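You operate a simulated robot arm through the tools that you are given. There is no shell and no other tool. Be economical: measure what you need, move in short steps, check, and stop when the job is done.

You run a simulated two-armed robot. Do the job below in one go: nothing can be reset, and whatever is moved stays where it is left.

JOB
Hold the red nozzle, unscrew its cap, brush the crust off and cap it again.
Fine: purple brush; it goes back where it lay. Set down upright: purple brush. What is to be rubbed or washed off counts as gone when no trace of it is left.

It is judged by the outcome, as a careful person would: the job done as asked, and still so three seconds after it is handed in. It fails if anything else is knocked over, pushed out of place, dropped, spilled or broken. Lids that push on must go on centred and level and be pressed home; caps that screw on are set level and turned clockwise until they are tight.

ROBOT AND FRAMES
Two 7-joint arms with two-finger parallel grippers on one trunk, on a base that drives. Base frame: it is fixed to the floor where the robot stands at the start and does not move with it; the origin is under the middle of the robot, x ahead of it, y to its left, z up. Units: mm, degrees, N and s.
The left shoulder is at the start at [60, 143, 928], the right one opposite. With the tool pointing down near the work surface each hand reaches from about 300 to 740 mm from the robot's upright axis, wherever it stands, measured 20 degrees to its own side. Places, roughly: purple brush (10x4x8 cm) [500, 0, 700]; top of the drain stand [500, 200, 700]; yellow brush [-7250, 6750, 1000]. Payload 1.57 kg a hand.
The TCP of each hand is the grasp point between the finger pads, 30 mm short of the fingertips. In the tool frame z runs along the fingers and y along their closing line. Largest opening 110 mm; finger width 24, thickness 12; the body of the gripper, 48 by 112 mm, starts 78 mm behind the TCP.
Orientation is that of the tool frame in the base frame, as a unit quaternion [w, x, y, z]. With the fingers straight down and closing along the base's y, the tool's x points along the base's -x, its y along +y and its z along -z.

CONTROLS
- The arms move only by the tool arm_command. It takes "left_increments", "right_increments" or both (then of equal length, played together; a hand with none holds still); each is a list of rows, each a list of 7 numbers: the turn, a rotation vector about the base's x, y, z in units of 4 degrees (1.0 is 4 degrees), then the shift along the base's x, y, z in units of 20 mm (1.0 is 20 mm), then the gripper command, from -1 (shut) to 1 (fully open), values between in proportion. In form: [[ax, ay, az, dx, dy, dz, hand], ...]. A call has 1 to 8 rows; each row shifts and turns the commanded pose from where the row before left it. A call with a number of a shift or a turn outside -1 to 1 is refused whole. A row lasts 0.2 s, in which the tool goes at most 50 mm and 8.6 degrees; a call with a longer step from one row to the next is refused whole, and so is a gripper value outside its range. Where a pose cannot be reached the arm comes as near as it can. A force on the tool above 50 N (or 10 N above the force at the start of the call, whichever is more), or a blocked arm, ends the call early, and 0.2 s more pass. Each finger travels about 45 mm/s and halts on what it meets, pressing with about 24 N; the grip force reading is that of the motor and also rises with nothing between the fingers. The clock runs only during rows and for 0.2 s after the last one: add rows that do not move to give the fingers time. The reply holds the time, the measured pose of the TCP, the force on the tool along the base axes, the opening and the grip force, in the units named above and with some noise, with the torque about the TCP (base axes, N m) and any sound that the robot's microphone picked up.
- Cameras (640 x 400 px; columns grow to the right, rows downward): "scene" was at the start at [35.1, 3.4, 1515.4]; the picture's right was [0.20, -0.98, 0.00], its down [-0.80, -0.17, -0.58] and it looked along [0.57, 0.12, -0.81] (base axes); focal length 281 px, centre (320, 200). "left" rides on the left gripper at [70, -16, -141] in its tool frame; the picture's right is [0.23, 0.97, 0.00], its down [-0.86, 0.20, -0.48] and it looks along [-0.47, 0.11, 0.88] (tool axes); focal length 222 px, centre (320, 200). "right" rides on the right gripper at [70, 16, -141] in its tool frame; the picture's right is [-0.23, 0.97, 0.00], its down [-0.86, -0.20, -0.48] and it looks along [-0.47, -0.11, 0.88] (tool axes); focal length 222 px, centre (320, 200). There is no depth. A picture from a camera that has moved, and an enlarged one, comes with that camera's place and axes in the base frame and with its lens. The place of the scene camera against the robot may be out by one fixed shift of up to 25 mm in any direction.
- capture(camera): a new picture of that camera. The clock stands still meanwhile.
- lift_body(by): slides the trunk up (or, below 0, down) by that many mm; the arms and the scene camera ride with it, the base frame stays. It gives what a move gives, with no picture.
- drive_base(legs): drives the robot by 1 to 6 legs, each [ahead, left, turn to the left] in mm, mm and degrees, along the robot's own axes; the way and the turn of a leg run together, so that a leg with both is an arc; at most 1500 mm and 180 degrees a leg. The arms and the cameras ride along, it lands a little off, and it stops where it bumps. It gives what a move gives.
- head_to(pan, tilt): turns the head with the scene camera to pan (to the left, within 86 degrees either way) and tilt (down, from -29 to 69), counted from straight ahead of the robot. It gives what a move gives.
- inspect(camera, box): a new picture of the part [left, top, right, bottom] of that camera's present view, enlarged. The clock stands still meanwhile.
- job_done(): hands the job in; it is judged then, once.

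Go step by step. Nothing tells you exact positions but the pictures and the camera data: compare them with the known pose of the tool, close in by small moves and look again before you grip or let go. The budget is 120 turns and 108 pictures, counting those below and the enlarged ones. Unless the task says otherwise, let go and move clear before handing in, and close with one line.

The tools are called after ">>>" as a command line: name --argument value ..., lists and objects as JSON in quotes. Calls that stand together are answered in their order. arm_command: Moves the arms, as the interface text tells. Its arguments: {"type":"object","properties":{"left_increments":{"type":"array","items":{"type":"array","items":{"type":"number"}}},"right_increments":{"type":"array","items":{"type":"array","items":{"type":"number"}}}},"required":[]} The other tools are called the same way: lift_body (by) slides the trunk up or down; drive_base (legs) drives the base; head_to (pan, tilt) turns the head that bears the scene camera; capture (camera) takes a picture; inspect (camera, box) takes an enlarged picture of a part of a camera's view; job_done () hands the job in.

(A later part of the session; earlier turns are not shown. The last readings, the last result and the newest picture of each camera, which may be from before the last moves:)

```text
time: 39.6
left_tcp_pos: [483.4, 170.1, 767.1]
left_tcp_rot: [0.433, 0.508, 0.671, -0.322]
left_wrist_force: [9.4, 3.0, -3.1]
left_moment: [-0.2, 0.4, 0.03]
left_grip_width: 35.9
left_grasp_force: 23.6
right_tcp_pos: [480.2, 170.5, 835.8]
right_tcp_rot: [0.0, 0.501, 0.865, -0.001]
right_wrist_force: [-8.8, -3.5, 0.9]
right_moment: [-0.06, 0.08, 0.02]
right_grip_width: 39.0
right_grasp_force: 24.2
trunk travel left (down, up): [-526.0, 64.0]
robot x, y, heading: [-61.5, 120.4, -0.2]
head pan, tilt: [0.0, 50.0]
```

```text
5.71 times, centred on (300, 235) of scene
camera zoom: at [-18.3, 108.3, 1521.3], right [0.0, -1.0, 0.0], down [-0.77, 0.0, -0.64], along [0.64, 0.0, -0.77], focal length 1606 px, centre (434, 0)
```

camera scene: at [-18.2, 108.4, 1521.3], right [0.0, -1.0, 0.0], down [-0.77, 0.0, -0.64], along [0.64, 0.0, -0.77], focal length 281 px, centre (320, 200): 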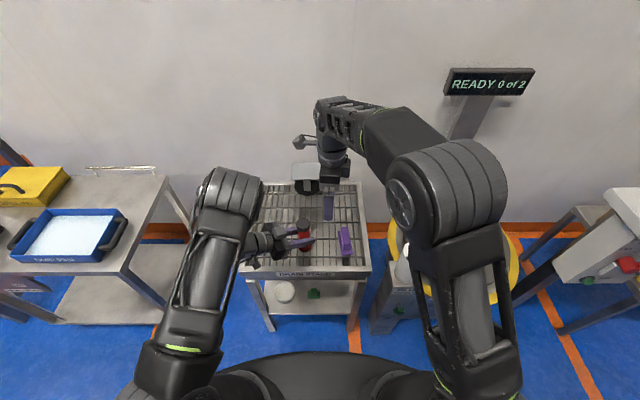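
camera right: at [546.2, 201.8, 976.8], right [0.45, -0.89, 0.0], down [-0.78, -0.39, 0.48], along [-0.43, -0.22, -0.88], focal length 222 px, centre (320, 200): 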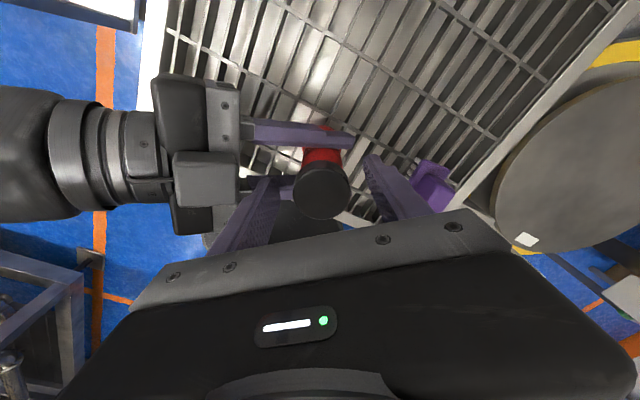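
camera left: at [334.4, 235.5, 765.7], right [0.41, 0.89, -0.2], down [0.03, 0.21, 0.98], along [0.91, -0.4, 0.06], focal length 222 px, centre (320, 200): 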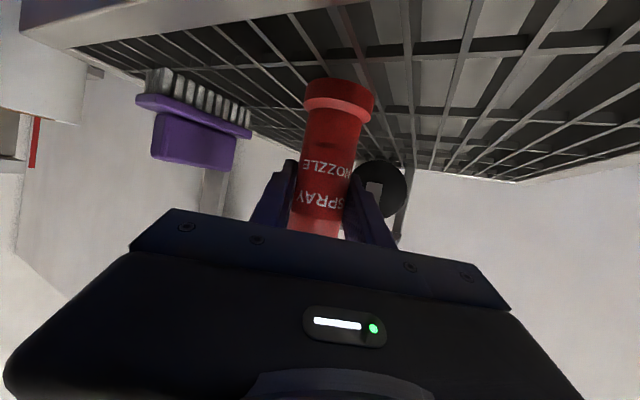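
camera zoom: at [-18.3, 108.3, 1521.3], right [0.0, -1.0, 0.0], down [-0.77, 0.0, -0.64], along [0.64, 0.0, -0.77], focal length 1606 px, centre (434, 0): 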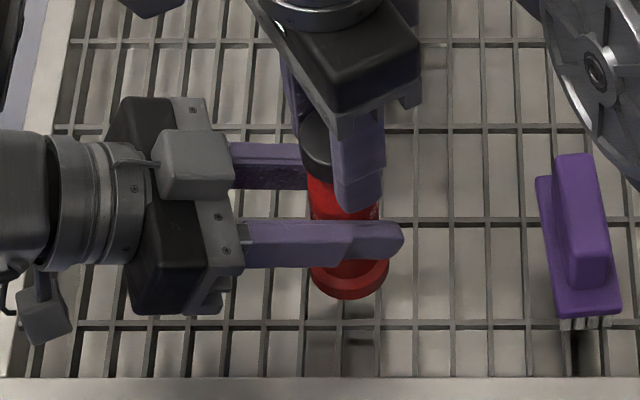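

>>> arm_command --right_increments '[[0, 0, 1, -0.05, -0.02, 0.003, -1], [0, 0, 1, -0.03, 0, 0.003, -1], [0, 0, 1, 0, 0, 0.003, -1], [0, 0, 1, 0, 0, 0.003, -1], [0, 0, 1, 0, 0, 0.003, -1], [0, 0, 1, 0, 0, 0.003, -1], [0, 0, 1, 0, 0, 0.003, -1], [0, 0, 1, 0, 0, 0.003, -1]]'

>>> arm_command --right_increments '[[0, 0, 1, 0, 0, 0.003, -1], [0, 0, 1, 0, 0, 0.003, -1], [0, 0, 1, 0, 0, 0.003, -1], [0, 0, 1, 0, 0, 0.003, -1], [0, 0, 1, 0, 0, 0.003, -1], [0, 0, 1, 0, 0, 0.003, -1], [0, 0, 1, 0, 0, 0.003, -1], [0, 0, 1, 0, 0, 0.003, -1]]'

>>> inspect --camera "scene" --box '[250, 200, 350, 270]'

>>> inspect --camera "right" --box '[220, 100, 420, 240]'

```text
time: 41.4
left_tcp_pos: [482.8, 170.5, 767.3]
left_tcp_rot: [0.433, 0.508, 0.672, -0.322]
left_wrist_force: [9.8, 6.3, -3.9]
left_moment: [-0.27, 0.55, -0.04]
left_grip_width: 35.7
left_grasp_force: 23.7
right_tcp_pos: [479.4, 170.5, 836.3]
right_tcp_rot: [0.0, 0.242, 0.97, -0.002]
right_wrist_force: [-9.7, -4.8, 3.4]
right_moment: [-0.09, 0.18, -0.03]
right_grip_width: 39.3
right_grasp_force: 24.8
trunk travel left (down, up): [-526.0, 64.0]
robot x, y, heading: [-58.9, 123.9, -0.1]
head pan, tilt: [0.0, 50.0]
```

```text
time: 43.2
left_tcp_pos: [481.2, 170.6, 767.0]
left_tcp_rot: [0.433, 0.508, 0.672, -0.321]
left_wrist_force: [7.9, 11.3, -0.1]
left_moment: [-0.59, 0.43, 0.02]
left_grip_width: 35.5
left_grasp_force: 24.3
right_tcp_pos: [479.8, 169.9, 837.2]
right_tcp_rot: [0.0, -0.034, 0.999, -0.002]
right_wrist_force: [-9.0, -11.0, -1.5]
right_moment: [-0.15, 0.18, -0.02]
right_grip_width: 39.0
right_grasp_force: 24.0
trunk travel left (down, up): [-526.0, 64.0]
robot x, y, heading: [-57.5, 119.4, -0.5]
head pan, tilt: [0.0, 50.0]
```

```text
5.71 times, centred on (300, 235) of scene
camera zoom: at [-18.3, 108.3, 1521.3], right [0.0, -1.0, 0.0], down [-0.77, 0.0, -0.64], along [0.64, 0.0, -0.77], focal length 1606 px, centre (434, 0)
```

zoom: 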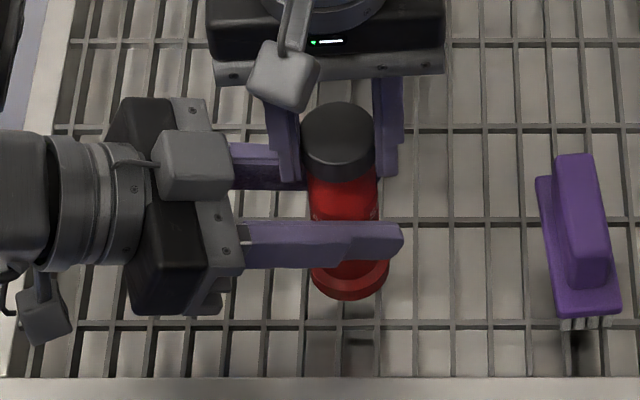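

```text
2.86 times, centred on (320, 170) of right
camera zoom: at [409.4, 180.1, 978.7], right [0.16, 0.99, 0.0], down [0.87, -0.14, 0.48], along [0.47, -0.08, -0.88], focal length 635 px, centre (320, 286)
```

zoom: 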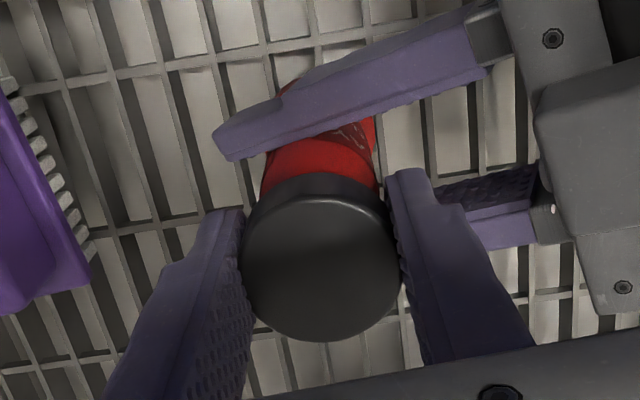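

>>> arm_command --right_increments '[[0, 0, 1, -0.06, -0.06, 0.003, -1], [0, 0, 1, -0.04, -0.05, 0.003, -1], [0, 0, 1, 0, 0, 0.003, -1], [0, 0, 1, 0, 0, 0.003, -1], [0, 0, 1, 0, 0, 0.003, -1], [0, 0, 1, 0, 0, 0.003, -1], [0, 0, 1, 0, 0, 0.003, -1], [0, 0, 1, 0, 0, 0.003, -1]]'

>>> arm_command --right_increments '[[0, 0, 1, 0, 0, 0.003, -1], [0, 0, 1, 0, 0, 0.003, -1], [0, 0, 1, 0, 0, 0.003, -1], [0, 0, 1, 0, 0, 0.003, -1], [0, 0, 1, 0, 0, 0.003, -1], [0, 0, 1, 0, 0, 0.003, -1], [0, 0, 1, 0, 0, 0.003, -1], [0, 0, 1, 0, 0, 0.003, -1]]'

>>> inspect --camera "right" --box '[220, 100, 420, 240]'

>>> inspect --camera "scene" --box '[250, 200, 350, 270]'

```text
time: 45.0
left_tcp_pos: [480.5, 170.3, 766.5]
left_tcp_rot: [0.433, 0.508, 0.672, -0.322]
left_wrist_force: [-9.5, 6.2, 8.8]
left_moment: [-0.44, -0.52, -0.01]
left_grip_width: 35.7
left_grasp_force: 23.9
right_tcp_pos: [477.9, 168.4, 839.0]
right_tcp_rot: [0.001, -0.308, 0.951, 0.001]
right_wrist_force: [9.2, -7.8, -9.3]
right_moment: [-0.11, -0.15, 0.0]
right_grip_width: 39.0
right_grasp_force: 24.2
trunk travel left (down, up): [-526.0, 64.0]
robot x, y, heading: [-57.9, 120.9, 0.0]
head pan, tilt: [0.0, 50.0]
```

```text
time: 46.8
left_tcp_pos: [480.1, 170.5, 768.3]
left_tcp_rot: [0.433, 0.508, 0.671, -0.322]
left_wrist_force: [0.6, -0.2, -1.1]
left_moment: [-0.03, -0.04, 0.0]
left_grip_width: 35.8
left_grasp_force: 24.4
right_tcp_pos: [480.0, 167.9, 839.6]
right_tcp_rot: [0.001, -0.558, 0.83, 0.001]
right_wrist_force: [0.0, 0.4, -0.7]
right_moment: [0.02, -0.04, -0.01]
right_grip_width: 38.7
right_grasp_force: 23.9
trunk travel left (down, up): [-526.0, 64.0]
robot x, y, heading: [-58.2, 118.4, -0.1]
head pan, tilt: [0.0, 50.0]
```

```text
2.86 times, centred on (320, 170) of right
camera zoom: at [438.0, 107.7, 980.7], right [-0.82, 0.58, 0.0], down [0.51, 0.72, 0.48], along [0.28, 0.39, -0.88], focal length 635 px, centre (320, 286)
```

zoom: 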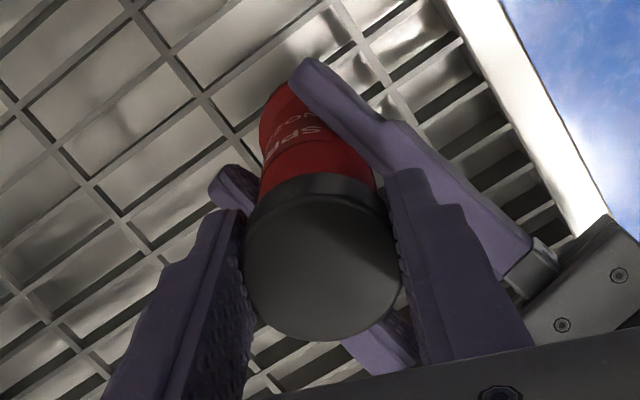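

```text
5.71 times, centred on (300, 235) of scene
camera zoom: at [-18.2, 108.2, 1521.3], right [0.0, -1.0, 0.0], down [-0.77, 0.0, -0.64], along [0.64, 0.0, -0.77], focal length 1606 px, centre (434, 0)
```

zoom: 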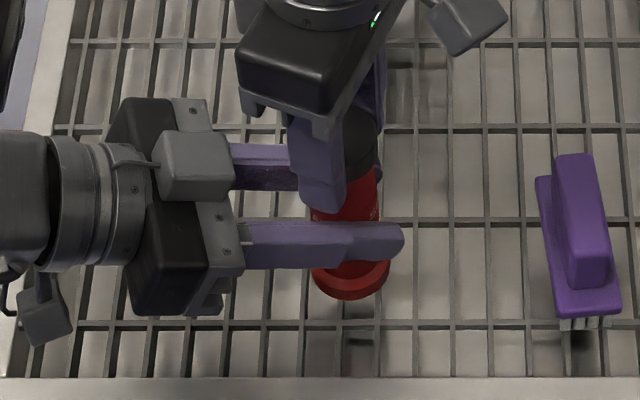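

All forces have dropped to zero, so the cap seems free. Lift gently.

>>> arm_command --right_increments '[[0, 0, 0, 0, 0, 0.05, -1], [0, 0, 0, 0, 0, 0.1, -1], [0, 0, 0, 0, 0, 0.1, -1], [0, 0, 0, 0, 0, 0.1, -1]]'

```text
time: 47.8
left_tcp_pos: [481.3, 170.7, 767.9]
left_tcp_rot: [0.433, 0.509, 0.671, -0.323]
left_wrist_force: [-0.5, 0.0, -1.9]
left_moment: [-0.01, -0.02, -0.02]
left_grip_width: 35.9
left_grasp_force: 23.4
right_tcp_pos: [478.0, 167.9, 846.4]
right_tcp_rot: [0.001, -0.558, 0.83, 0.0]
right_wrist_force: [0.6, -0.1, -1.2]
right_moment: [0.0, 0.01, -0.03]
right_grip_width: 38.7
right_grasp_force: 24.0
trunk travel left (down, up): [-526.0, 64.0]
robot x, y, heading: [-57.1, 120.8, -0.3]
head pan, tilt: [0.0, 50.0]
```

Free. Lift the cap clear and look at the nozzle tip.

>>> arm_command --right_increments '[[0, 0, 0, 0, 0, 0.4, -1], [0, 0, 0, 0, 0, 0.4, -1], [0, 0, 0, 0, 0, 0.4, -1], [0, 0, 0, 0.4, 0, 0.4, -1], [0, 0, 0, 0.8, -0.5, 0.2, -1], [0, 0, 0, 0.8, -0.5, 0, -1], [0, 0, 0, 0.8, -0.5, 0, -1], [0, 0, 0, 0.8, -0.5, 0, -1]]'

>>> inspect --camera "scene" --box '[250, 190, 370, 270]'

>>> capture --camera "right"

```text
time: 49.6
left_tcp_pos: [482.4, 169.4, 767.9]
left_tcp_rot: [0.433, 0.508, 0.671, -0.322]
left_wrist_force: [0.6, 0.9, -1.4]
left_moment: [-0.02, -0.02, -0.03]
left_grip_width: 35.6
left_grasp_force: 24.1
right_tcp_pos: [550.0, 127.8, 883.4]
right_tcp_rot: [0.001, -0.558, 0.83, 0.0]
right_wrist_force: [-0.3, -0.4, -0.4]
right_moment: [0.0, 0.03, 0.05]
right_grip_width: 38.3
right_grasp_force: 23.7
trunk travel left (down, up): [-526.0, 64.0]
robot x, y, heading: [-56.6, 120.6, -0.0]
head pan, tilt: [0.0, 50.0]
```

```text
5.00 times, centred on (310, 230) of scene
camera zoom: at [-18.0, 108.1, 1521.3], right [0.0, -1.0, 0.0], down [-0.77, 0.0, -0.64], along [0.64, 0.0, -0.77], focal length 1406 px, centre (370, 50)
```

zoom: 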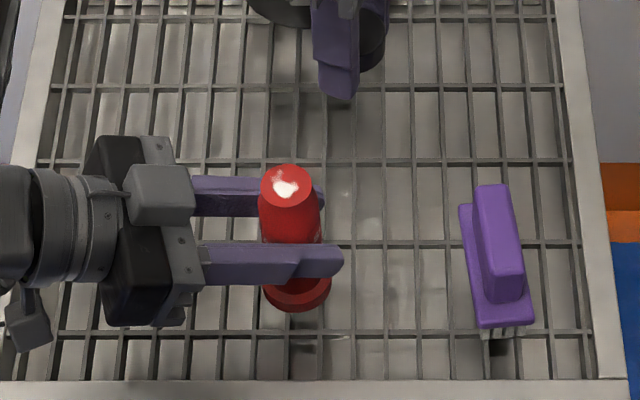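

```text
72 pictures are left
camera right: at [509.3, 67.7, 1023.9], right [-0.82, 0.58, 0.0], down [0.51, 0.72, 0.48], along [0.28, 0.39, -0.88], focal length 222 px, centre (320, 200)
```

right: 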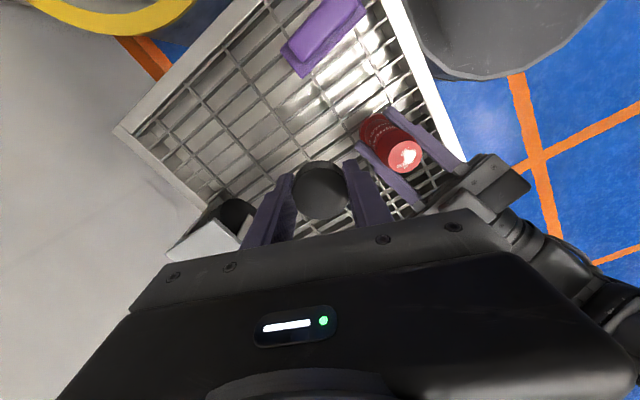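

The white crust sits on the flat top of the nozzle. First I'll set the cap on the rack at about (580, 105).

>>> arm_command --right_increments '[[0, 0, 0, 0.3, -0.2, -0.8, -1], [0, 0, 0, 0.3, -0.2, -0.9, -1], [0, 0, 0, 0.3, -0.2, -0.9, -1], [0, 0, 0, 0.3, -0.2, -0.9, -1], [0, 0, 0, 0.3, -0.2, -0.9, -1], [0, 0, 0, 0, 0, -0.9, -1], [0, 0, 0, 0, 0, -0.9, -1], [0, 0, 0, 0, 0, -0.8, -1]]'

>>> capture --camera "scene"

>>> capture --camera "right"

```text
time: 51.4
left_tcp_pos: [481.0, 170.6, 766.9]
left_tcp_rot: [0.433, 0.508, 0.671, -0.322]
left_wrist_force: [0.1, 0.0, -0.7]
left_moment: [0.03, 0.0, 0.04]
left_grip_width: 35.7
left_grasp_force: 23.9
right_tcp_pos: [579.1, 109.3, 743.1]
right_tcp_rot: [0.001, -0.558, 0.83, 0.0]
right_wrist_force: [0.2, -0.4, -0.6]
right_moment: [0.03, -0.01, 0.01]
right_grip_width: 38.4
right_grasp_force: 23.9
trunk travel left (down, up): [-526.0, 64.0]
robot x, y, heading: [-58.8, 118.7, -0.3]
head pan, tilt: [0.0, 50.0]
```

```text
71 pictures are left
camera scene: at [-18.1, 108.3, 1521.3], right [0.0, -1.0, 0.0], down [-0.77, 0.0, -0.64], along [0.64, 0.0, -0.77], focal length 281 px, centre (320, 200)
```

scene: 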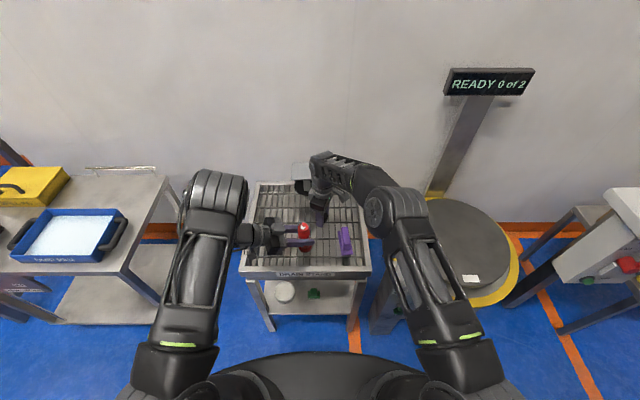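

```text
70 pictures are left
camera right: at [538.6, 48.8, 885.0], right [-0.82, 0.58, 0.0], down [0.51, 0.72, 0.48], along [0.28, 0.39, -0.88], focal length 222 px, centre (320, 200)
```

right: 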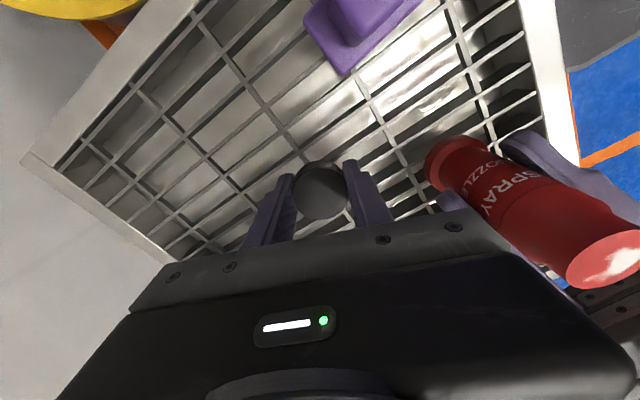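

>>> inspect --camera "right" --box '[230, 110, 430, 235]'

>>> inspect --camera "scene" --box '[280, 180, 380, 250]'

```text
3.20 times, centred on (330, 172) of right
camera zoom: at [538.6, 48.8, 885.0], right [-0.82, 0.58, 0.0], down [0.51, 0.72, 0.48], along [0.28, 0.39, -0.88], focal length 711 px, centre (288, 288)
```

zoom: 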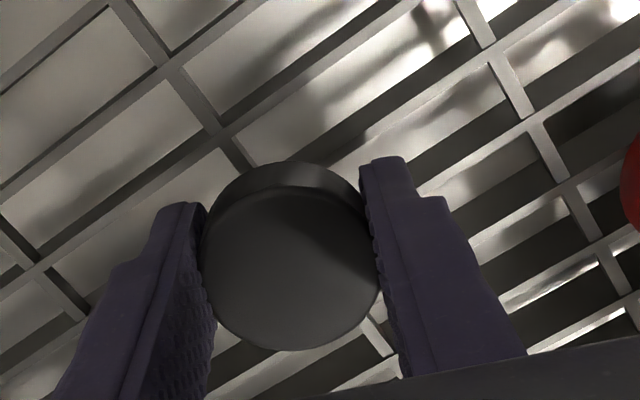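

```text
5.71 times, centred on (330, 215) of scene
camera zoom: at [-18.1, 108.3, 1521.3], right [0.0, -1.0, 0.0], down [-0.77, 0.0, -0.64], along [0.64, 0.0, -0.77], focal length 1606 px, centre (263, 114)
```

zoom: 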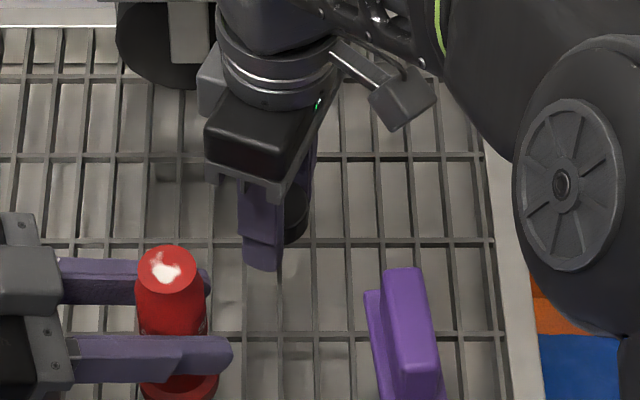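

Bars are about 19 mm apart, so the cap will rest on two or three of them. Lowering slowly until contact.

>>> arm_command --right_increments '[[0, 0, 0, 0, 0, -0.2, -1], [0, 0, 0, 0, 0, -0.2, -1], [0, 0, 0, 0, 0, -0.1, -1], [0, 0, 0, 0, 0, -0.1, -1], [0, 0, 0, 0, 0, -0.1, -1], [0, 0, 0, 0, 0, -0.1, -1]]'

```text
time: 52.8
left_tcp_pos: [480.4, 170.8, 768.8]
left_tcp_rot: [0.434, 0.508, 0.671, -0.321]
left_wrist_force: [0.5, 0.2, -1.9]
left_moment: [0.0, 0.0, -0.03]
left_grip_width: 35.9
left_grasp_force: 23.9
right_tcp_pos: [580.6, 108.3, 729.5]
right_tcp_rot: [0.002, -0.558, 0.83, 0.0]
right_wrist_force: [-4.3, -1.8, 21.9]
right_moment: [-0.12, 0.69, 0.22]
right_grip_width: 38.5
right_grasp_force: 24.1
trunk travel left (down, up): [-526.0, 64.0]
robot x, y, heading: [-55.2, 116.9, -0.1]
head pan, tilt: [0.0, 50.0]
```

Contact at TCP z ≈ 730. I'll relieve the push a little and open slightly.

>>> arm_command --right_increments '[[0, 0, 0, 0, 0, 0.1, -1], [0, 0, 0, 0, 0, 0, -0.15], [0, 0, 0, 0, 0, 0, 0], [0, 0, 0, 0, 0, 0, 0]]'

>>> inspect --camera "right" --box '[230, 110, 430, 235]'

```text
time: 53.8
left_tcp_pos: [481.1, 171.4, 767.1]
left_tcp_rot: [0.433, 0.509, 0.67, -0.323]
left_wrist_force: [0.2, 0.7, -1.5]
left_moment: [0.0, -0.04, 0.04]
left_grip_width: 35.6
left_grasp_force: 23.6
right_tcp_pos: [581.7, 105.9, 730.4]
right_tcp_rot: [0.003, -0.558, 0.83, -0.001]
right_wrist_force: [12.9, -4.9, 23.6]
right_moment: [-0.17, 0.26, 0.15]
right_grip_width: 42.1
right_grasp_force: 0.0
trunk travel left (down, up): [-526.0, 64.0]
robot x, y, heading: [-60.3, 118.7, -0.4]
head pan, tilt: [0.0, 50.0]
```

```text
3.20 times, centred on (330, 172) of right
camera zoom: at [539.4, 47.2, 871.4], right [-0.82, 0.58, 0.0], down [0.51, 0.71, 0.48], along [0.28, 0.39, -0.88], focal length 711 px, centre (288, 288)
```

zoom: 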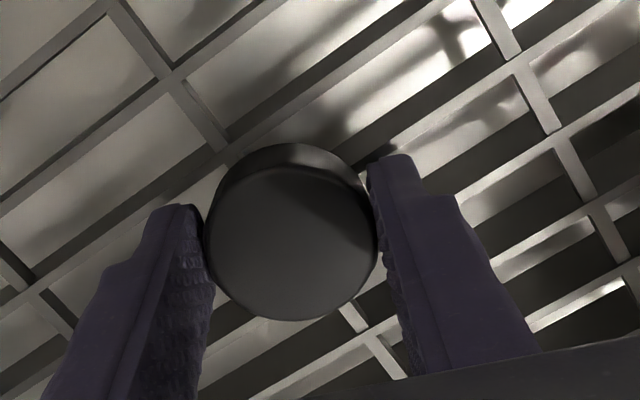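

A fingertip is against a bar. Raise a few mm with the fingers held, then open.

>>> arm_command --right_increments '[[0, 0, 0, 0, 0, 0.15, -0.23], [0, 0, 0, 0, 0, 0.15, -0.23], [0, 0, 0, 0, 0, 0, -0.23]]'

>>> inspect --camera "right" --box '[230, 110, 430, 235]'

```text
time: 54.6
left_tcp_pos: [481.3, 171.2, 766.2]
left_tcp_rot: [0.433, 0.508, 0.671, -0.323]
left_wrist_force: [-0.8, -0.4, -1.6]
left_moment: [0.03, -0.01, 0.05]
left_grip_width: 35.8
left_grasp_force: 24.2
right_tcp_pos: [577.7, 108.8, 732.0]
right_tcp_rot: [-0.002, -0.558, 0.83, 0.001]
right_wrist_force: [-0.3, 0.1, 0.1]
right_moment: [-0.01, 0.03, 0.02]
right_grip_width: 42.2
right_grasp_force: 0.0
trunk travel left (down, up): [-526.0, 64.0]
robot x, y, heading: [-60.5, 119.3, -0.2]
head pan, tilt: [0.0, 50.0]
```

```text
3.20 times, centred on (330, 172) of right
camera zoom: at [537.0, 48.0, 873.5], right [-0.82, 0.58, 0.0], down [0.51, 0.72, 0.48], along [0.27, 0.39, -0.88], focal length 711 px, centre (288, 288)
```

zoom: 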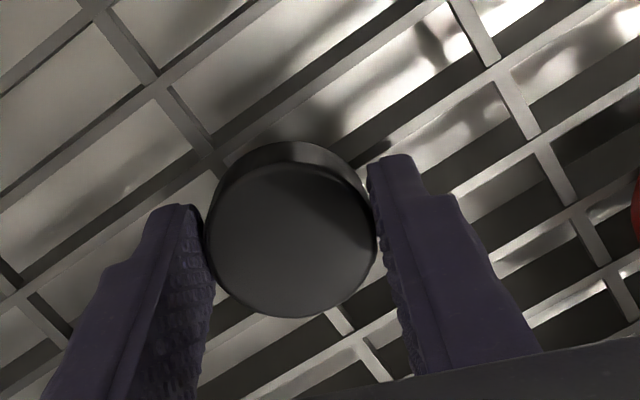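

>>> arm_command --right_increments '[[0, 0, 0, 0, 0, 0.1, -0.1], [0, 0, 0, 0, 0, 0.1, 0.1], [0, 0, 0, 0, 0, 0.1, 0.2], [0, 0, 0, 0, 0, 0.5, 0.2], [0, 0, 0, 0, 0, 0.8, 0.2], [0, 0, 0, 0, 0, 0.8, 0.2], [0, 0, 0, 0, 0, 0.8, 0.2], [0, 0, 0, 0, 0, 0.8, 0.2]]'

>>> capture --camera "right"

```text
time: 56.4
left_tcp_pos: [480.4, 170.2, 767.4]
left_tcp_rot: [0.433, 0.508, 0.672, -0.322]
left_wrist_force: [-0.2, -0.3, -0.9]
left_moment: [0.0, 0.02, 0.01]
left_grip_width: 35.7
left_grasp_force: 23.6
right_tcp_pos: [580.9, 108.2, 816.2]
right_tcp_rot: [0.001, -0.559, 0.829, 0.001]
right_wrist_force: [-0.5, 0.9, 0.1]
right_moment: [-0.02, 0.0, -0.02]
right_grip_width: 66.0
right_grasp_force: 0.0
trunk travel left (down, up): [-526.0, 64.0]
robot x, y, heading: [-59.4, 117.0, -0.2]
head pan, tilt: [0.0, 50.0]
```

```text
65 pictures are left
camera right: at [539.3, 48.0, 957.2], right [-0.82, 0.58, 0.0], down [0.51, 0.72, 0.48], along [0.28, 0.39, -0.88], focal length 222 px, centre (320, 200)
```

right: 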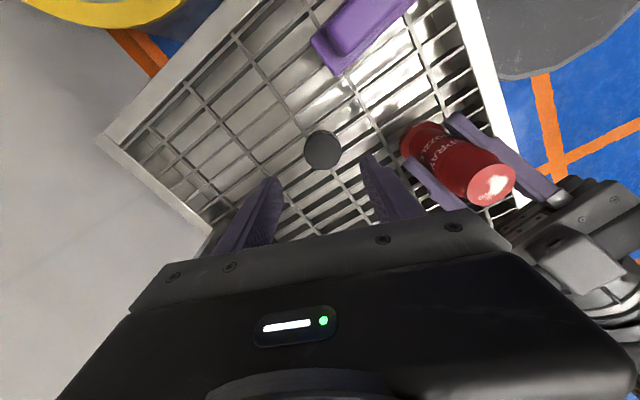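

The cap rests level on the rack at about (577, 106). Next I go above the brush, turning the hand to align with it.

>>> arm_command --right_increments '[[0, 0, -1, -0.1, -0.3, 0.4, 0.3], [0, 0, -1, -0.3, -0.3, 0.4, 0.3], [0, 0, -1, -0.3, -0.3, 0.3, 0.3], [0, 0, -1, -0.3, -0.3, 0.2, 0.3], [0, 0, -1, -0.3, -0.3, 0, 0.3], [0, 0, -1, -0.3, -0.3, 0, 0.3], [0, 0, -1, -0.3, -0.3, 0, 0.3], [0, 0, -1, -0.3, -0.3, 0, 0.3]]'

>>> arm_command --right_increments '[[0, 0, -1, -0.35, -0.21, 0, 0.3], [0, 0, -1, -0.35, -0.21, 0, 0.3], [0, 0, -1, -0.35, -0.21, 0, 0.3], [0, 0, -1, -0.35, -0.21, 0, 0.3], [0, 0, -1, -0.35, -0.21, 0, 0.3], [0, 0, -1, -0.35, -0.21, 0, 0.3], [0, 0, -1, -0.35, -0.21, 0, 0.3], [0, 0, -0.75, -0.35, -0.21, 0, 0.3]]'

>>> capture --camera "right"

>>> inspect --camera "scene" --box '[280, 190, 400, 270]'

```text
time: 58.2
left_tcp_pos: [481.2, 170.7, 766.9]
left_tcp_rot: [0.432, 0.508, 0.671, -0.322]
left_wrist_force: [0.0, 0.0, -1.1]
left_moment: [-0.01, 0.05, 0.0]
left_grip_width: 36.0
left_grasp_force: 24.0
right_tcp_pos: [535.6, 60.4, 839.4]
right_tcp_rot: [0.001, -0.307, 0.952, 0.0]
right_wrist_force: [-0.2, 0.1, 0.2]
right_moment: [0.03, -0.03, -0.01]
right_grip_width: 71.6
right_grasp_force: 0.0
trunk travel left (down, up): [-526.0, 64.0]
robot x, y, heading: [-60.3, 117.7, 0.0]
head pan, tilt: [0.0, 50.0]
```

```text
time: 60.0
left_tcp_pos: [481.2, 169.7, 766.0]
left_tcp_rot: [0.433, 0.508, 0.672, -0.322]
left_wrist_force: [-0.3, 0.0, -1.6]
left_moment: [0.01, -0.02, -0.03]
left_grip_width: 35.6
left_grasp_force: 24.2
right_tcp_pos: [479.9, 27.8, 840.6]
right_tcp_rot: [0.001, -0.042, 0.999, 0.0]
right_wrist_force: [-0.4, 0.1, 0.4]
right_moment: [0.03, -0.01, -0.01]
right_grip_width: 71.4
right_grasp_force: 0.0
trunk travel left (down, up): [-526.0, 64.0]
robot x, y, heading: [-60.4, 118.5, 0.1]
head pan, tilt: [0.0, 50.0]
```

```text
64 pictures are left
camera right: at [409.0, 36.3, 981.8], right [0.15, 0.99, 0.0], down [0.87, -0.13, 0.48], along [0.48, -0.07, -0.88], focal length 222 px, centre (320, 200)
```

right: 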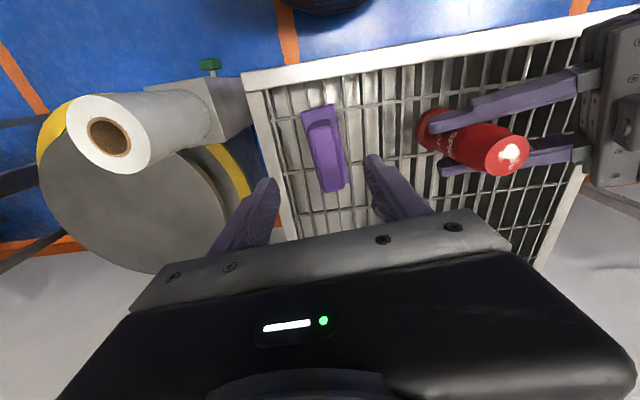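

```text
5.00 times, centred on (340, 230) of scene
camera zoom: at [-18.4, 108.2, 1521.3], right [0.0, -1.0, 0.0], down [-0.77, 0.0, -0.64], along [0.64, 0.0, -0.77], focal length 1406 px, centre (220, 50)
```

zoom: 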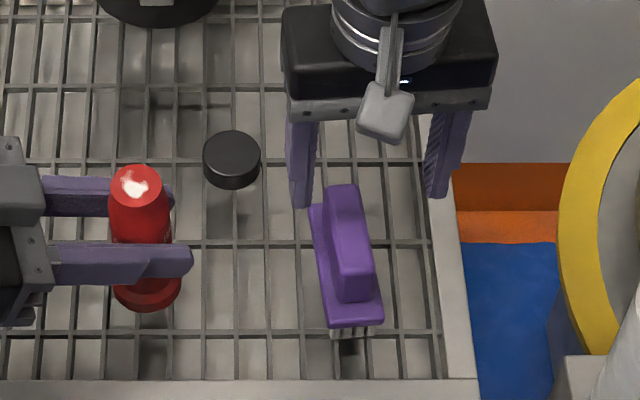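

>>> inspect --camera "right" --box '[260, 80, 400, 220]'

```text
2.86 times, centred on (330, 150) of right
camera zoom: at [409.0, 36.3, 981.8], right [0.15, 0.99, 0.0], down [0.87, -0.13, 0.48], along [0.48, -0.07, -0.88], focal length 635 px, centre (291, 343)
```

zoom: 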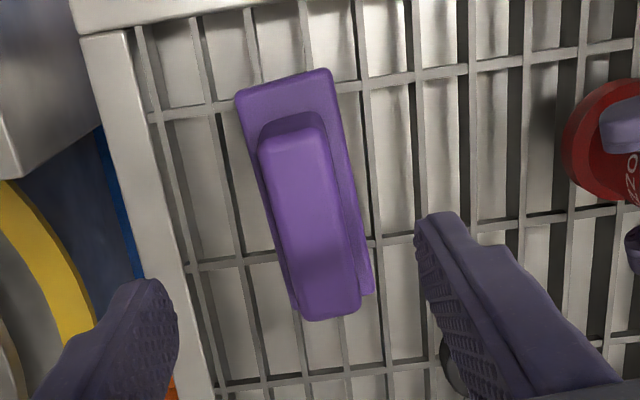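

The brush handle is about 20 mm wide, centred at about (480, 33) with a yaw of about 6°. I'll centre over it and descend.

>>> arm_command --right_increments '[[0, 0, 0.2, 0, 0.28, 0, 0.3], [0, 0, 0, 0, 0, -0.5, 0.3], [0, 0, 0, 0, 0, -0.5, 0.3], [0, 0, 0, 0, 0, -0.6, 0.3], [0, 0, 0, 0, 0, -0.6, 0.3], [0, 0, 0, 0, 0, -0.6, 0.3], [0, 0, 0, 0, 0, -0.6, 0.3]]'

>>> inspect --camera "right" --box '[220, 80, 440, 230]'

>>> inspect --camera "scene" --box '[300, 190, 400, 260]'

>>> capture --camera "left"

```text
time: 61.6
left_tcp_pos: [482.2, 170.0, 767.1]
left_tcp_rot: [0.433, 0.508, 0.671, -0.323]
left_wrist_force: [0.3, 0.2, -1.3]
left_moment: [-0.01, -0.03, 0.0]
left_grip_width: 35.7
left_grasp_force: 23.5
right_tcp_pos: [480.1, 32.5, 771.7]
right_tcp_rot: [0.002, -0.049, 0.999, -0.001]
right_wrist_force: [-0.3, 0.2, -0.3]
right_moment: [0.01, 0.0, 0.04]
right_grip_width: 71.5
right_grasp_force: 0.0
trunk travel left (down, up): [-526.0, 64.0]
robot x, y, heading: [-62.3, 118.9, -0.4]
head pan, tilt: [0.0, 50.0]
```

```text
2.67 times, centred on (330, 155) of right
camera zoom: at [408.6, 40.8, 912.8], right [0.13, 0.99, 0.0], down [0.87, -0.11, 0.48], along [0.48, -0.06, -0.88], focal length 592 px, centre (293, 320)
```

zoom: 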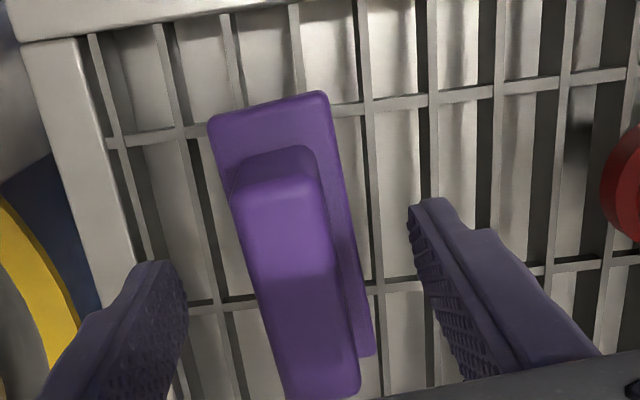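

```text
5.71 times, centred on (350, 225) of scene
camera zoom: at [-18.1, 108.3, 1521.3], right [0.0, -1.0, 0.0], down [-0.77, 0.0, -0.64], along [0.64, 0.0, -0.77], focal length 1606 px, centre (149, 57)
```

zoom: 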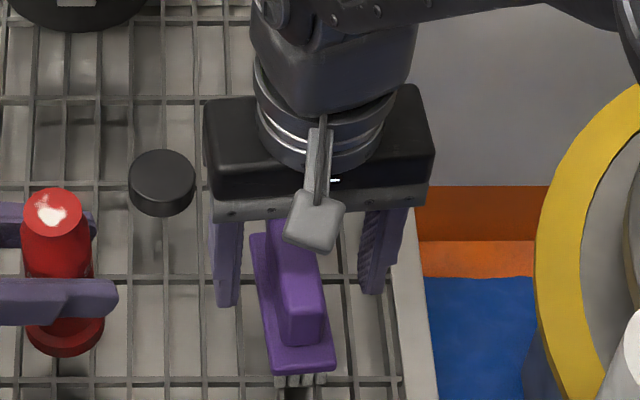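

```text
59 pictures are left
camera left: at [420.8, 316.6, 763.3], right [0.91, 0.36, -0.2], down [0.16, 0.13, 0.98], along [0.38, -0.92, 0.06], focal length 222 px, centre (320, 200)
```

left: 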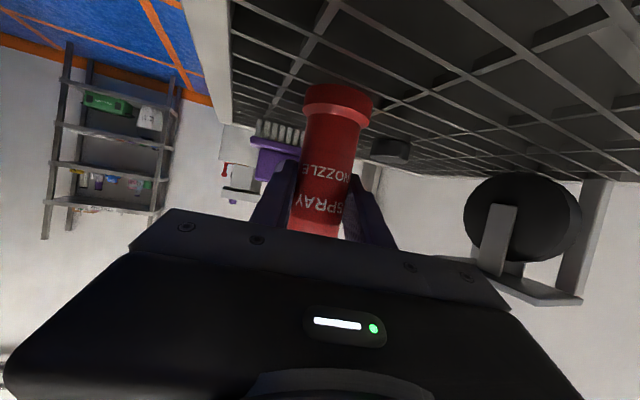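

>>> arm_command --right_increments '[[0, 0, 0, 0, 0, 0, 0], [0, 0, 0, 0, 0, 0, -0.3], [0, 0, 0, 0, 0, 0, -1], [0, 0, 0, 0, 0, 0, -1], [0, 0, 0, 0, 0, 0, -1], [0, 0, 0, 0, 0, 0, -1]]'

>>> inspect --camera "right" --box '[220, 80, 440, 230]'

```text
time: 63.0
left_tcp_pos: [480.1, 170.6, 766.5]
left_tcp_rot: [0.432, 0.509, 0.671, -0.322]
left_wrist_force: [-0.5, -0.2, -0.7]
left_moment: [0.05, 0.02, -0.03]
left_grip_width: 35.6
left_grasp_force: 24.6
right_tcp_pos: [478.9, 32.8, 771.7]
right_tcp_rot: [0.001, -0.049, 0.999, -0.001]
right_wrist_force: [0.2, -0.8, 0.0]
right_moment: [0.04, -0.03, -0.03]
right_grip_width: 23.2
right_grasp_force: 23.6
trunk travel left (down, up): [-526.0, 64.0]
robot x, y, heading: [-54.6, 121.9, 0.0]
head pan, tilt: [0.0, 50.0]
```

```text
2.67 times, centred on (330, 155) of right
camera zoom: at [408.5, 40.7, 913.1], right [0.13, 0.99, 0.0], down [0.87, -0.11, 0.48], along [0.48, -0.06, -0.88], focal length 592 px, centre (293, 320)
```

zoom: 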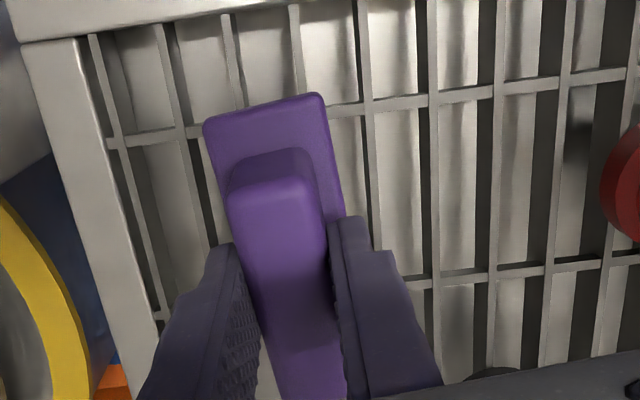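

Brush gripped. Lift it straight up and carry it over the nozzle top.

>>> arm_command --right_increments '[[0, 0, 0, 0, 0, 0.3, -1], [0, 0, 0, 0, 0, 1, -1], [0, 0, 0, 0, 0, 1, -1], [0, 0, 0, 0, 0, 1, -1], [0, 0, 0, 0, 0, 1, -1], [0, 0, 0, 0, 0, 1, -1], [0, 0, 0, 0, 0, 1, -1], [0, 0, 0, 0, 0, 1, -1]]'

>>> arm_command --right_increments '[[0, 0, 0, 0, 0.9, 0, -1], [0, 0, 0, 0, 0.9, 0, -1], [0, 0, 0, 0, 0.9, 0, -1], [0, 0, 0, 0, 0.9, 0, -1], [0, 0, 0, 0, 0.9, 0, -1], [0, 0, 0, 0, 0.9, 0, -1], [0, 0, 0, 0, 0.9, 0, -1], [0, 0, 0, 0, 0.6, 0, -1]]'

>>> inspect --camera "scene" --box '[230, 160, 390, 270]'

>>> capture --camera "left"

```text
time: 64.8
left_tcp_pos: [479.9, 170.6, 767.0]
left_tcp_rot: [0.433, 0.508, 0.671, -0.322]
left_wrist_force: [-0.2, 0.1, -1.4]
left_moment: [0.02, -0.01, 0.01]
left_grip_width: 35.9
left_grasp_force: 23.4
right_tcp_pos: [479.7, 32.4, 917.4]
right_tcp_rot: [0.001, -0.049, 0.999, 0.0]
right_wrist_force: [0.2, 0.0, -0.4]
right_moment: [-0.03, 0.02, 0.05]
right_grip_width: 23.3
right_grasp_force: 24.2
trunk travel left (down, up): [-526.0, 64.0]
robot x, y, heading: [-60.9, 116.8, -0.2]
head pan, tilt: [0.0, 50.0]
```

```text
time: 66.6
left_tcp_pos: [481.2, 171.3, 768.0]
left_tcp_rot: [0.433, 0.508, 0.671, -0.322]
left_wrist_force: [0.1, -0.1, -1.7]
left_moment: [-0.05, 0.0, -0.02]
left_grip_width: 35.4
left_grasp_force: 24.2
right_tcp_pos: [481.0, 168.9, 918.4]
right_tcp_rot: [0.001, -0.049, 0.999, -0.001]
right_wrist_force: [-0.6, -0.2, -0.6]
right_moment: [0.0, -0.03, 0.01]
right_grip_width: 23.3
right_grasp_force: 24.4
trunk travel left (down, up): [-526.0, 64.0]
robot x, y, heading: [-57.3, 118.1, -0.0]
head pan, tilt: [0.0, 50.0]
```

```text
3.64 times, centred on (310, 215) of scene
camera zoom: at [-18.2, 108.4, 1521.3], right [0.0, -1.0, 0.0], down [-0.77, 0.0, -0.64], along [0.64, 0.0, -0.77], focal length 1022 px, centre (356, 146)
```

zoom: 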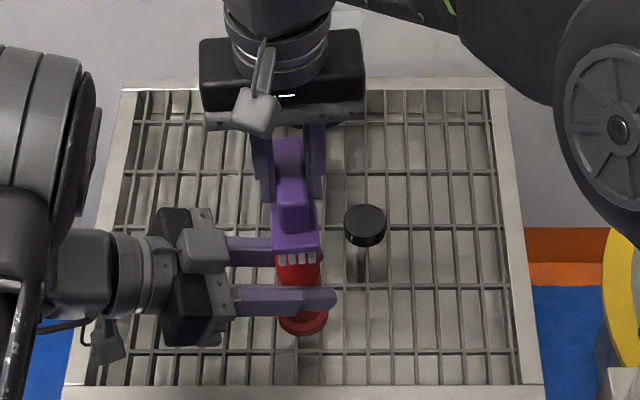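

```text
56 pictures are left
camera left: at [420.8, 316.7, 763.3], right [0.91, 0.36, -0.2], down [0.16, 0.13, 0.98], along [0.38, -0.92, 0.06], focal length 222 px, centre (320, 200)
```

left: 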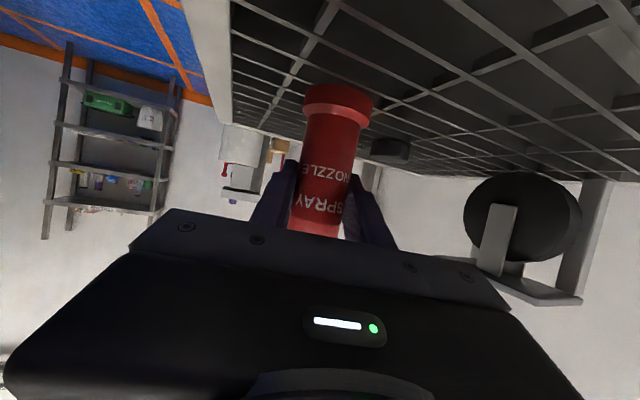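

>>> arm_command --right_increments '[[0, 0, 0, 0, 0, -0.5, -1], [0, 0, 0, 0, 0, -0.5, -1], [0, 0, 0, 0, 0, -0.1, -1], [0, 0, 0, 0, 0, -0.1, -1], [0, 0, 0, 0, 0, -0.1, -1], [0, 0, 0, 0, 0, 0, -1]]'

>>> inspect --camera "scene" --box '[260, 190, 340, 250]'

```text
time: 68.0
left_tcp_pos: [480.8, 169.7, 767.0]
left_tcp_rot: [0.433, 0.508, 0.671, -0.323]
left_wrist_force: [0.7, 0.2, -1.8]
left_moment: [-0.01, 0.02, 0.01]
left_grip_width: 35.8
left_grasp_force: 23.6
right_tcp_pos: [480.1, 170.6, 891.3]
right_tcp_rot: [0.002, -0.049, 0.999, 0.0]
right_wrist_force: [0.1, -0.6, -0.3]
right_moment: [-0.02, 0.01, 0.01]
right_grip_width: 22.9
right_grasp_force: 24.2
trunk travel left (down, up): [-526.0, 64.0]
robot x, y, heading: [-62.6, 119.8, 0.1]
head pan, tilt: [0.0, 50.0]
```

```text
6.67 times, centred on (300, 220) of scene
camera zoom: at [-18.2, 108.3, 1521.3], right [0.0, -1.0, 0.0], down [-0.77, 0.0, -0.64], along [0.64, 0.0, -0.77], focal length 1874 px, centre (453, 67)
```

zoom: 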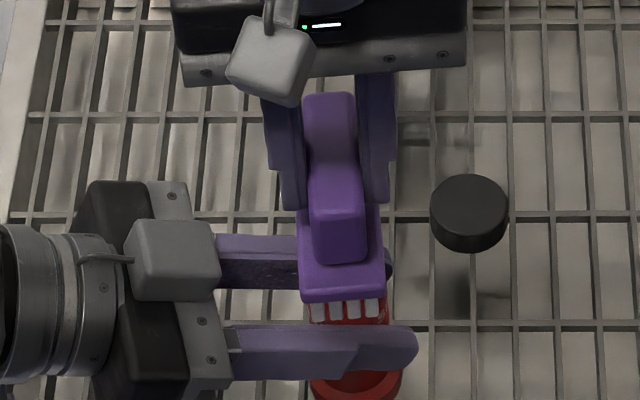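

>>> arm_command --right_increments '[[0, 0, 0, 0, 0, -0.06, -1], [0, 0, 0, 0, 0, -0.06, -1], [0, 0, 0, 0, 0, -0.06, -1], [0, 0, 0, 0, 0, -0.06, -1], [0, 0, 0, 0, 0, -0.06, -1]]'

```text
time: 69.2
left_tcp_pos: [481.5, 170.7, 767.5]
left_tcp_rot: [0.433, 0.508, 0.671, -0.322]
left_wrist_force: [5.7, -1.9, -12.3]
left_moment: [0.45, 0.2, -0.04]
left_grip_width: 35.7
left_grasp_force: 24.0
right_tcp_pos: [479.9, 170.4, 885.8]
right_tcp_rot: [0.001, -0.049, 0.999, 0.001]
right_wrist_force: [-2.9, 2.4, 20.0]
right_moment: [-0.1, -0.01, 0.0]
right_grip_width: 23.5
right_grasp_force: 23.6
trunk travel left (down, up): [-526.0, 64.0]
robot x, y, heading: [-60.8, 121.2, 0.2]
head pan, tilt: [0.0, 50.0]
```

Bristles press on the top (about 20 N). Ease slightly and sweep back and forth.

>>> arm_command --right_increments '[[0, 0, 0, 0.3, 0, 0.03, -1], [0, 0, 0, 0.4, 0, 0, -1], [0, 0, 0, 0.4, 0, 0, -1], [0, 0, 0, -0.4, 0, 0, -1], [0, 0, 0, -0.4, 0, 0, -1], [0, 0, 0, -0.4, 0, 0, -1], [0, 0, 0, -0.4, 0, 0, -1], [0, 0, 0, -0.4, 0, 0, -1]]'

>>> arm_command --right_increments '[[0, 0, 0, 0.3, 0.1, 0, -1], [0, 0, 0, 0.4, 0.2, 0, -1], [0, 0, 0, 0.4, 0.2, 0, -1], [0, 0, 0, 0.4, 0, 0, -1], [0, 0, 0, -0.4, -0.3, 0, -1], [0, 0, 0, -0.4, -0.3, 0, -1], [0, 0, 0, -0.4, -0.3, 0, -1], [0, 0, 0, -0.4, 0, 0, -1]]'

```text
time: 71.0
left_tcp_pos: [481.1, 169.9, 766.8]
left_tcp_rot: [0.433, 0.508, 0.671, -0.322]
left_wrist_force: [-1.4, 0.1, -3.2]
left_moment: [0.1, 0.06, -0.01]
left_grip_width: 35.6
left_grasp_force: 23.6
right_tcp_pos: [462.4, 171.4, 886.3]
right_tcp_rot: [0.002, -0.049, 0.999, 0.0]
right_wrist_force: [1.0, 1.0, 1.8]
right_moment: [-0.04, -0.19, -0.02]
right_grip_width: 23.2
right_grasp_force: 23.5
trunk travel left (down, up): [-526.0, 64.0]
robot x, y, heading: [-61.0, 118.1, -0.4]
head pan, tilt: [0.0, 50.0]
```

```text
time: 72.8
left_tcp_pos: [481.1, 170.5, 768.4]
left_tcp_rot: [0.433, 0.508, 0.671, -0.322]
left_wrist_force: [0.3, 0.4, -0.8]
left_moment: [-0.01, 0.03, 0.01]
left_grip_width: 35.7
left_grasp_force: 23.9
right_tcp_pos: [459.7, 162.2, 886.2]
right_tcp_rot: [0.001, -0.049, 0.999, 0.0]
right_wrist_force: [-0.2, -1.1, -0.5]
right_moment: [0.01, -0.03, 0.01]
right_grip_width: 23.1
right_grasp_force: 23.5
trunk travel left (down, up): [-526.0, 64.0]
robot x, y, heading: [-54.5, 118.3, -0.0]
head pan, tilt: [0.0, 50.0]
```

>>> arm_command --right_increments '[[0, 0, 0, 0.4, 0.1, -0.06, -1], [0, 0, 0, 0.4, 0.1, -0.04, -1], [0, 0, 0, 0.4, 0.1, 0, -1], [0, 0, 0, 0.4, 0.1, 0, -1], [0, 0, 0, 0.4, 0.1, 0, -1], [0, 0, 0, -0.4, 0.1, 0, -1], [0, 0, 0, -0.4, 0.1, 0, -1], [0, 0, 0, -0.4, 0, 0, -1]]'

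>>> arm_command --right_increments '[[0, 0, 0, -0.4, -0.2, 0, -1], [0, 0, 0, -0.4, -0.2, 0, -1], [0, 0, 0, 0.4, -0.2, 0, -1], [0, 0, 0, 0.4, -0.2, 0, -1], [0, 0, 0, 0.4, -0.2, 0, -1], [0, 0, 0, 0.4, 0.2, 0, -1], [0, 0, 0, -0.4, 0.2, 0, -1], [0, 0, 0, -0.4, 0.2, 0, -1]]'

```text
time: 74.6
left_tcp_pos: [480.0, 170.4, 766.4]
left_tcp_rot: [0.433, 0.508, 0.671, -0.322]
left_wrist_force: [-4.0, 1.2, -8.2]
left_moment: [0.57, 0.01, -0.14]
left_grip_width: 35.8
left_grasp_force: 24.0
right_tcp_pos: [477.1, 176.6, 885.9]
right_tcp_rot: [0.003, -0.048, 0.999, 0.001]
right_wrist_force: [5.8, 1.5, 21.1]
right_moment: [-0.15, -0.72, 0.08]
right_grip_width: 23.1
right_grasp_force: 24.2
trunk travel left (down, up): [-526.0, 64.0]
robot x, y, heading: [-63.4, 118.0, -0.3]
head pan, tilt: [0.0, 50.0]
```

```text
time: 76.4
left_tcp_pos: [480.9, 170.6, 768.0]
left_tcp_rot: [0.433, 0.508, 0.671, -0.323]
left_wrist_force: [-0.7, 2.2, -3.1]
left_moment: [-0.06, 0.01, -0.01]
left_grip_width: 35.6
left_grasp_force: 24.3
right_tcp_pos: [475.6, 170.0, 884.3]
right_tcp_rot: [0.001, -0.049, 0.999, -0.001]
right_wrist_force: [2.3, -1.3, 4.9]
right_moment: [0.01, -0.17, -0.02]
right_grip_width: 23.2
right_grasp_force: 24.1
trunk travel left (down, up): [-526.0, 64.0]
robot x, y, heading: [-59.8, 118.3, -0.3]
head pan, tilt: [0.0, 50.0]
```

Lift off and look at the nozzle top.

>>> arm_command --right_increments '[[0, 0, 0, 0, 0, 0.5, -1], [0, 0, 0, 0, 0, 0.8, -1], [0, 0, 0, 0, -0.8, 0.2, -1], [0, 0, 0, 0, -0.9, 0, -1], [0, 0, 0, 0, -0.9, 0, -1], [0, 0, 0, 0, -0.9, 0, -1]]'

>>> inspect --camera "scene" --box '[280, 210, 330, 245]'

>>> inspect --camera "right" --box '[300, 80, 560, 240]'

```text
time: 77.8
left_tcp_pos: [481.2, 170.7, 766.9]
left_tcp_rot: [0.433, 0.508, 0.671, -0.323]
left_wrist_force: [0.3, 0.6, 2.0]
left_moment: [-0.06, 0.01, 0.03]
left_grip_width: 35.6
left_grasp_force: 23.6
right_tcp_pos: [475.1, 96.0, 915.8]
right_tcp_rot: [0.001, -0.05, 0.999, 0.0]
right_wrist_force: [0.1, -0.5, -0.8]
right_moment: [0.03, -0.01, -0.01]
right_grip_width: 23.1
right_grasp_force: 24.5
trunk travel left (down, up): [-526.0, 64.0]
robot x, y, heading: [-59.9, 124.0, 0.1]
head pan, tilt: [0.0, 50.0]
```

```text
11.43 times, centred on (305, 228) of scene
camera zoom: at [-18.6, 108.0, 1521.3], right [0.0, -1.0, 0.0], down [-0.77, 0.0, -0.64], along [0.64, 0.0, -0.77], focal length 3213 px, centre (491, -114)
```

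zoom: 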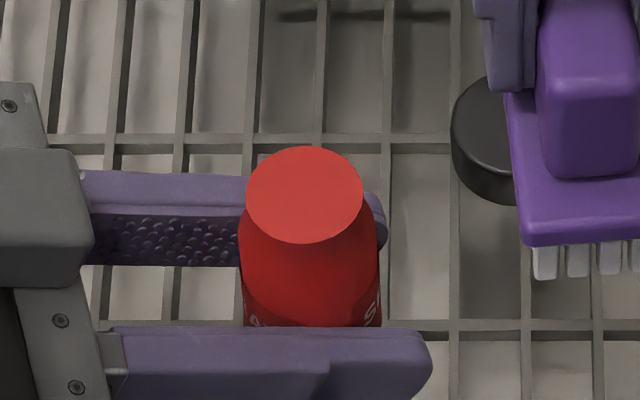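

```text
2.46 times, centred on (430, 160) of right
camera zoom: at [404.0, 104.1, 1056.9], right [0.13, 0.99, 0.0], down [0.87, -0.11, 0.48], along [0.48, -0.06, -0.88], focal length 547 px, centre (49, 298)
```

zoom: 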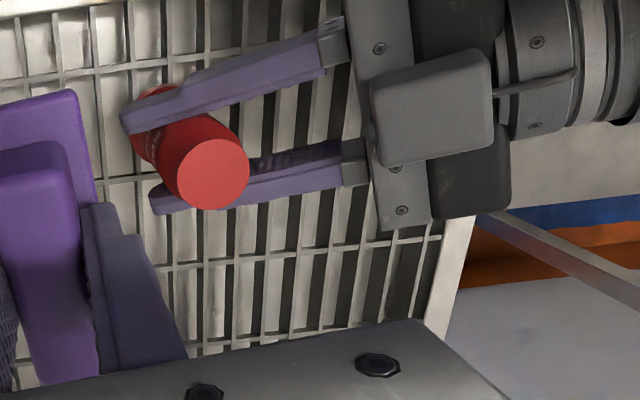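

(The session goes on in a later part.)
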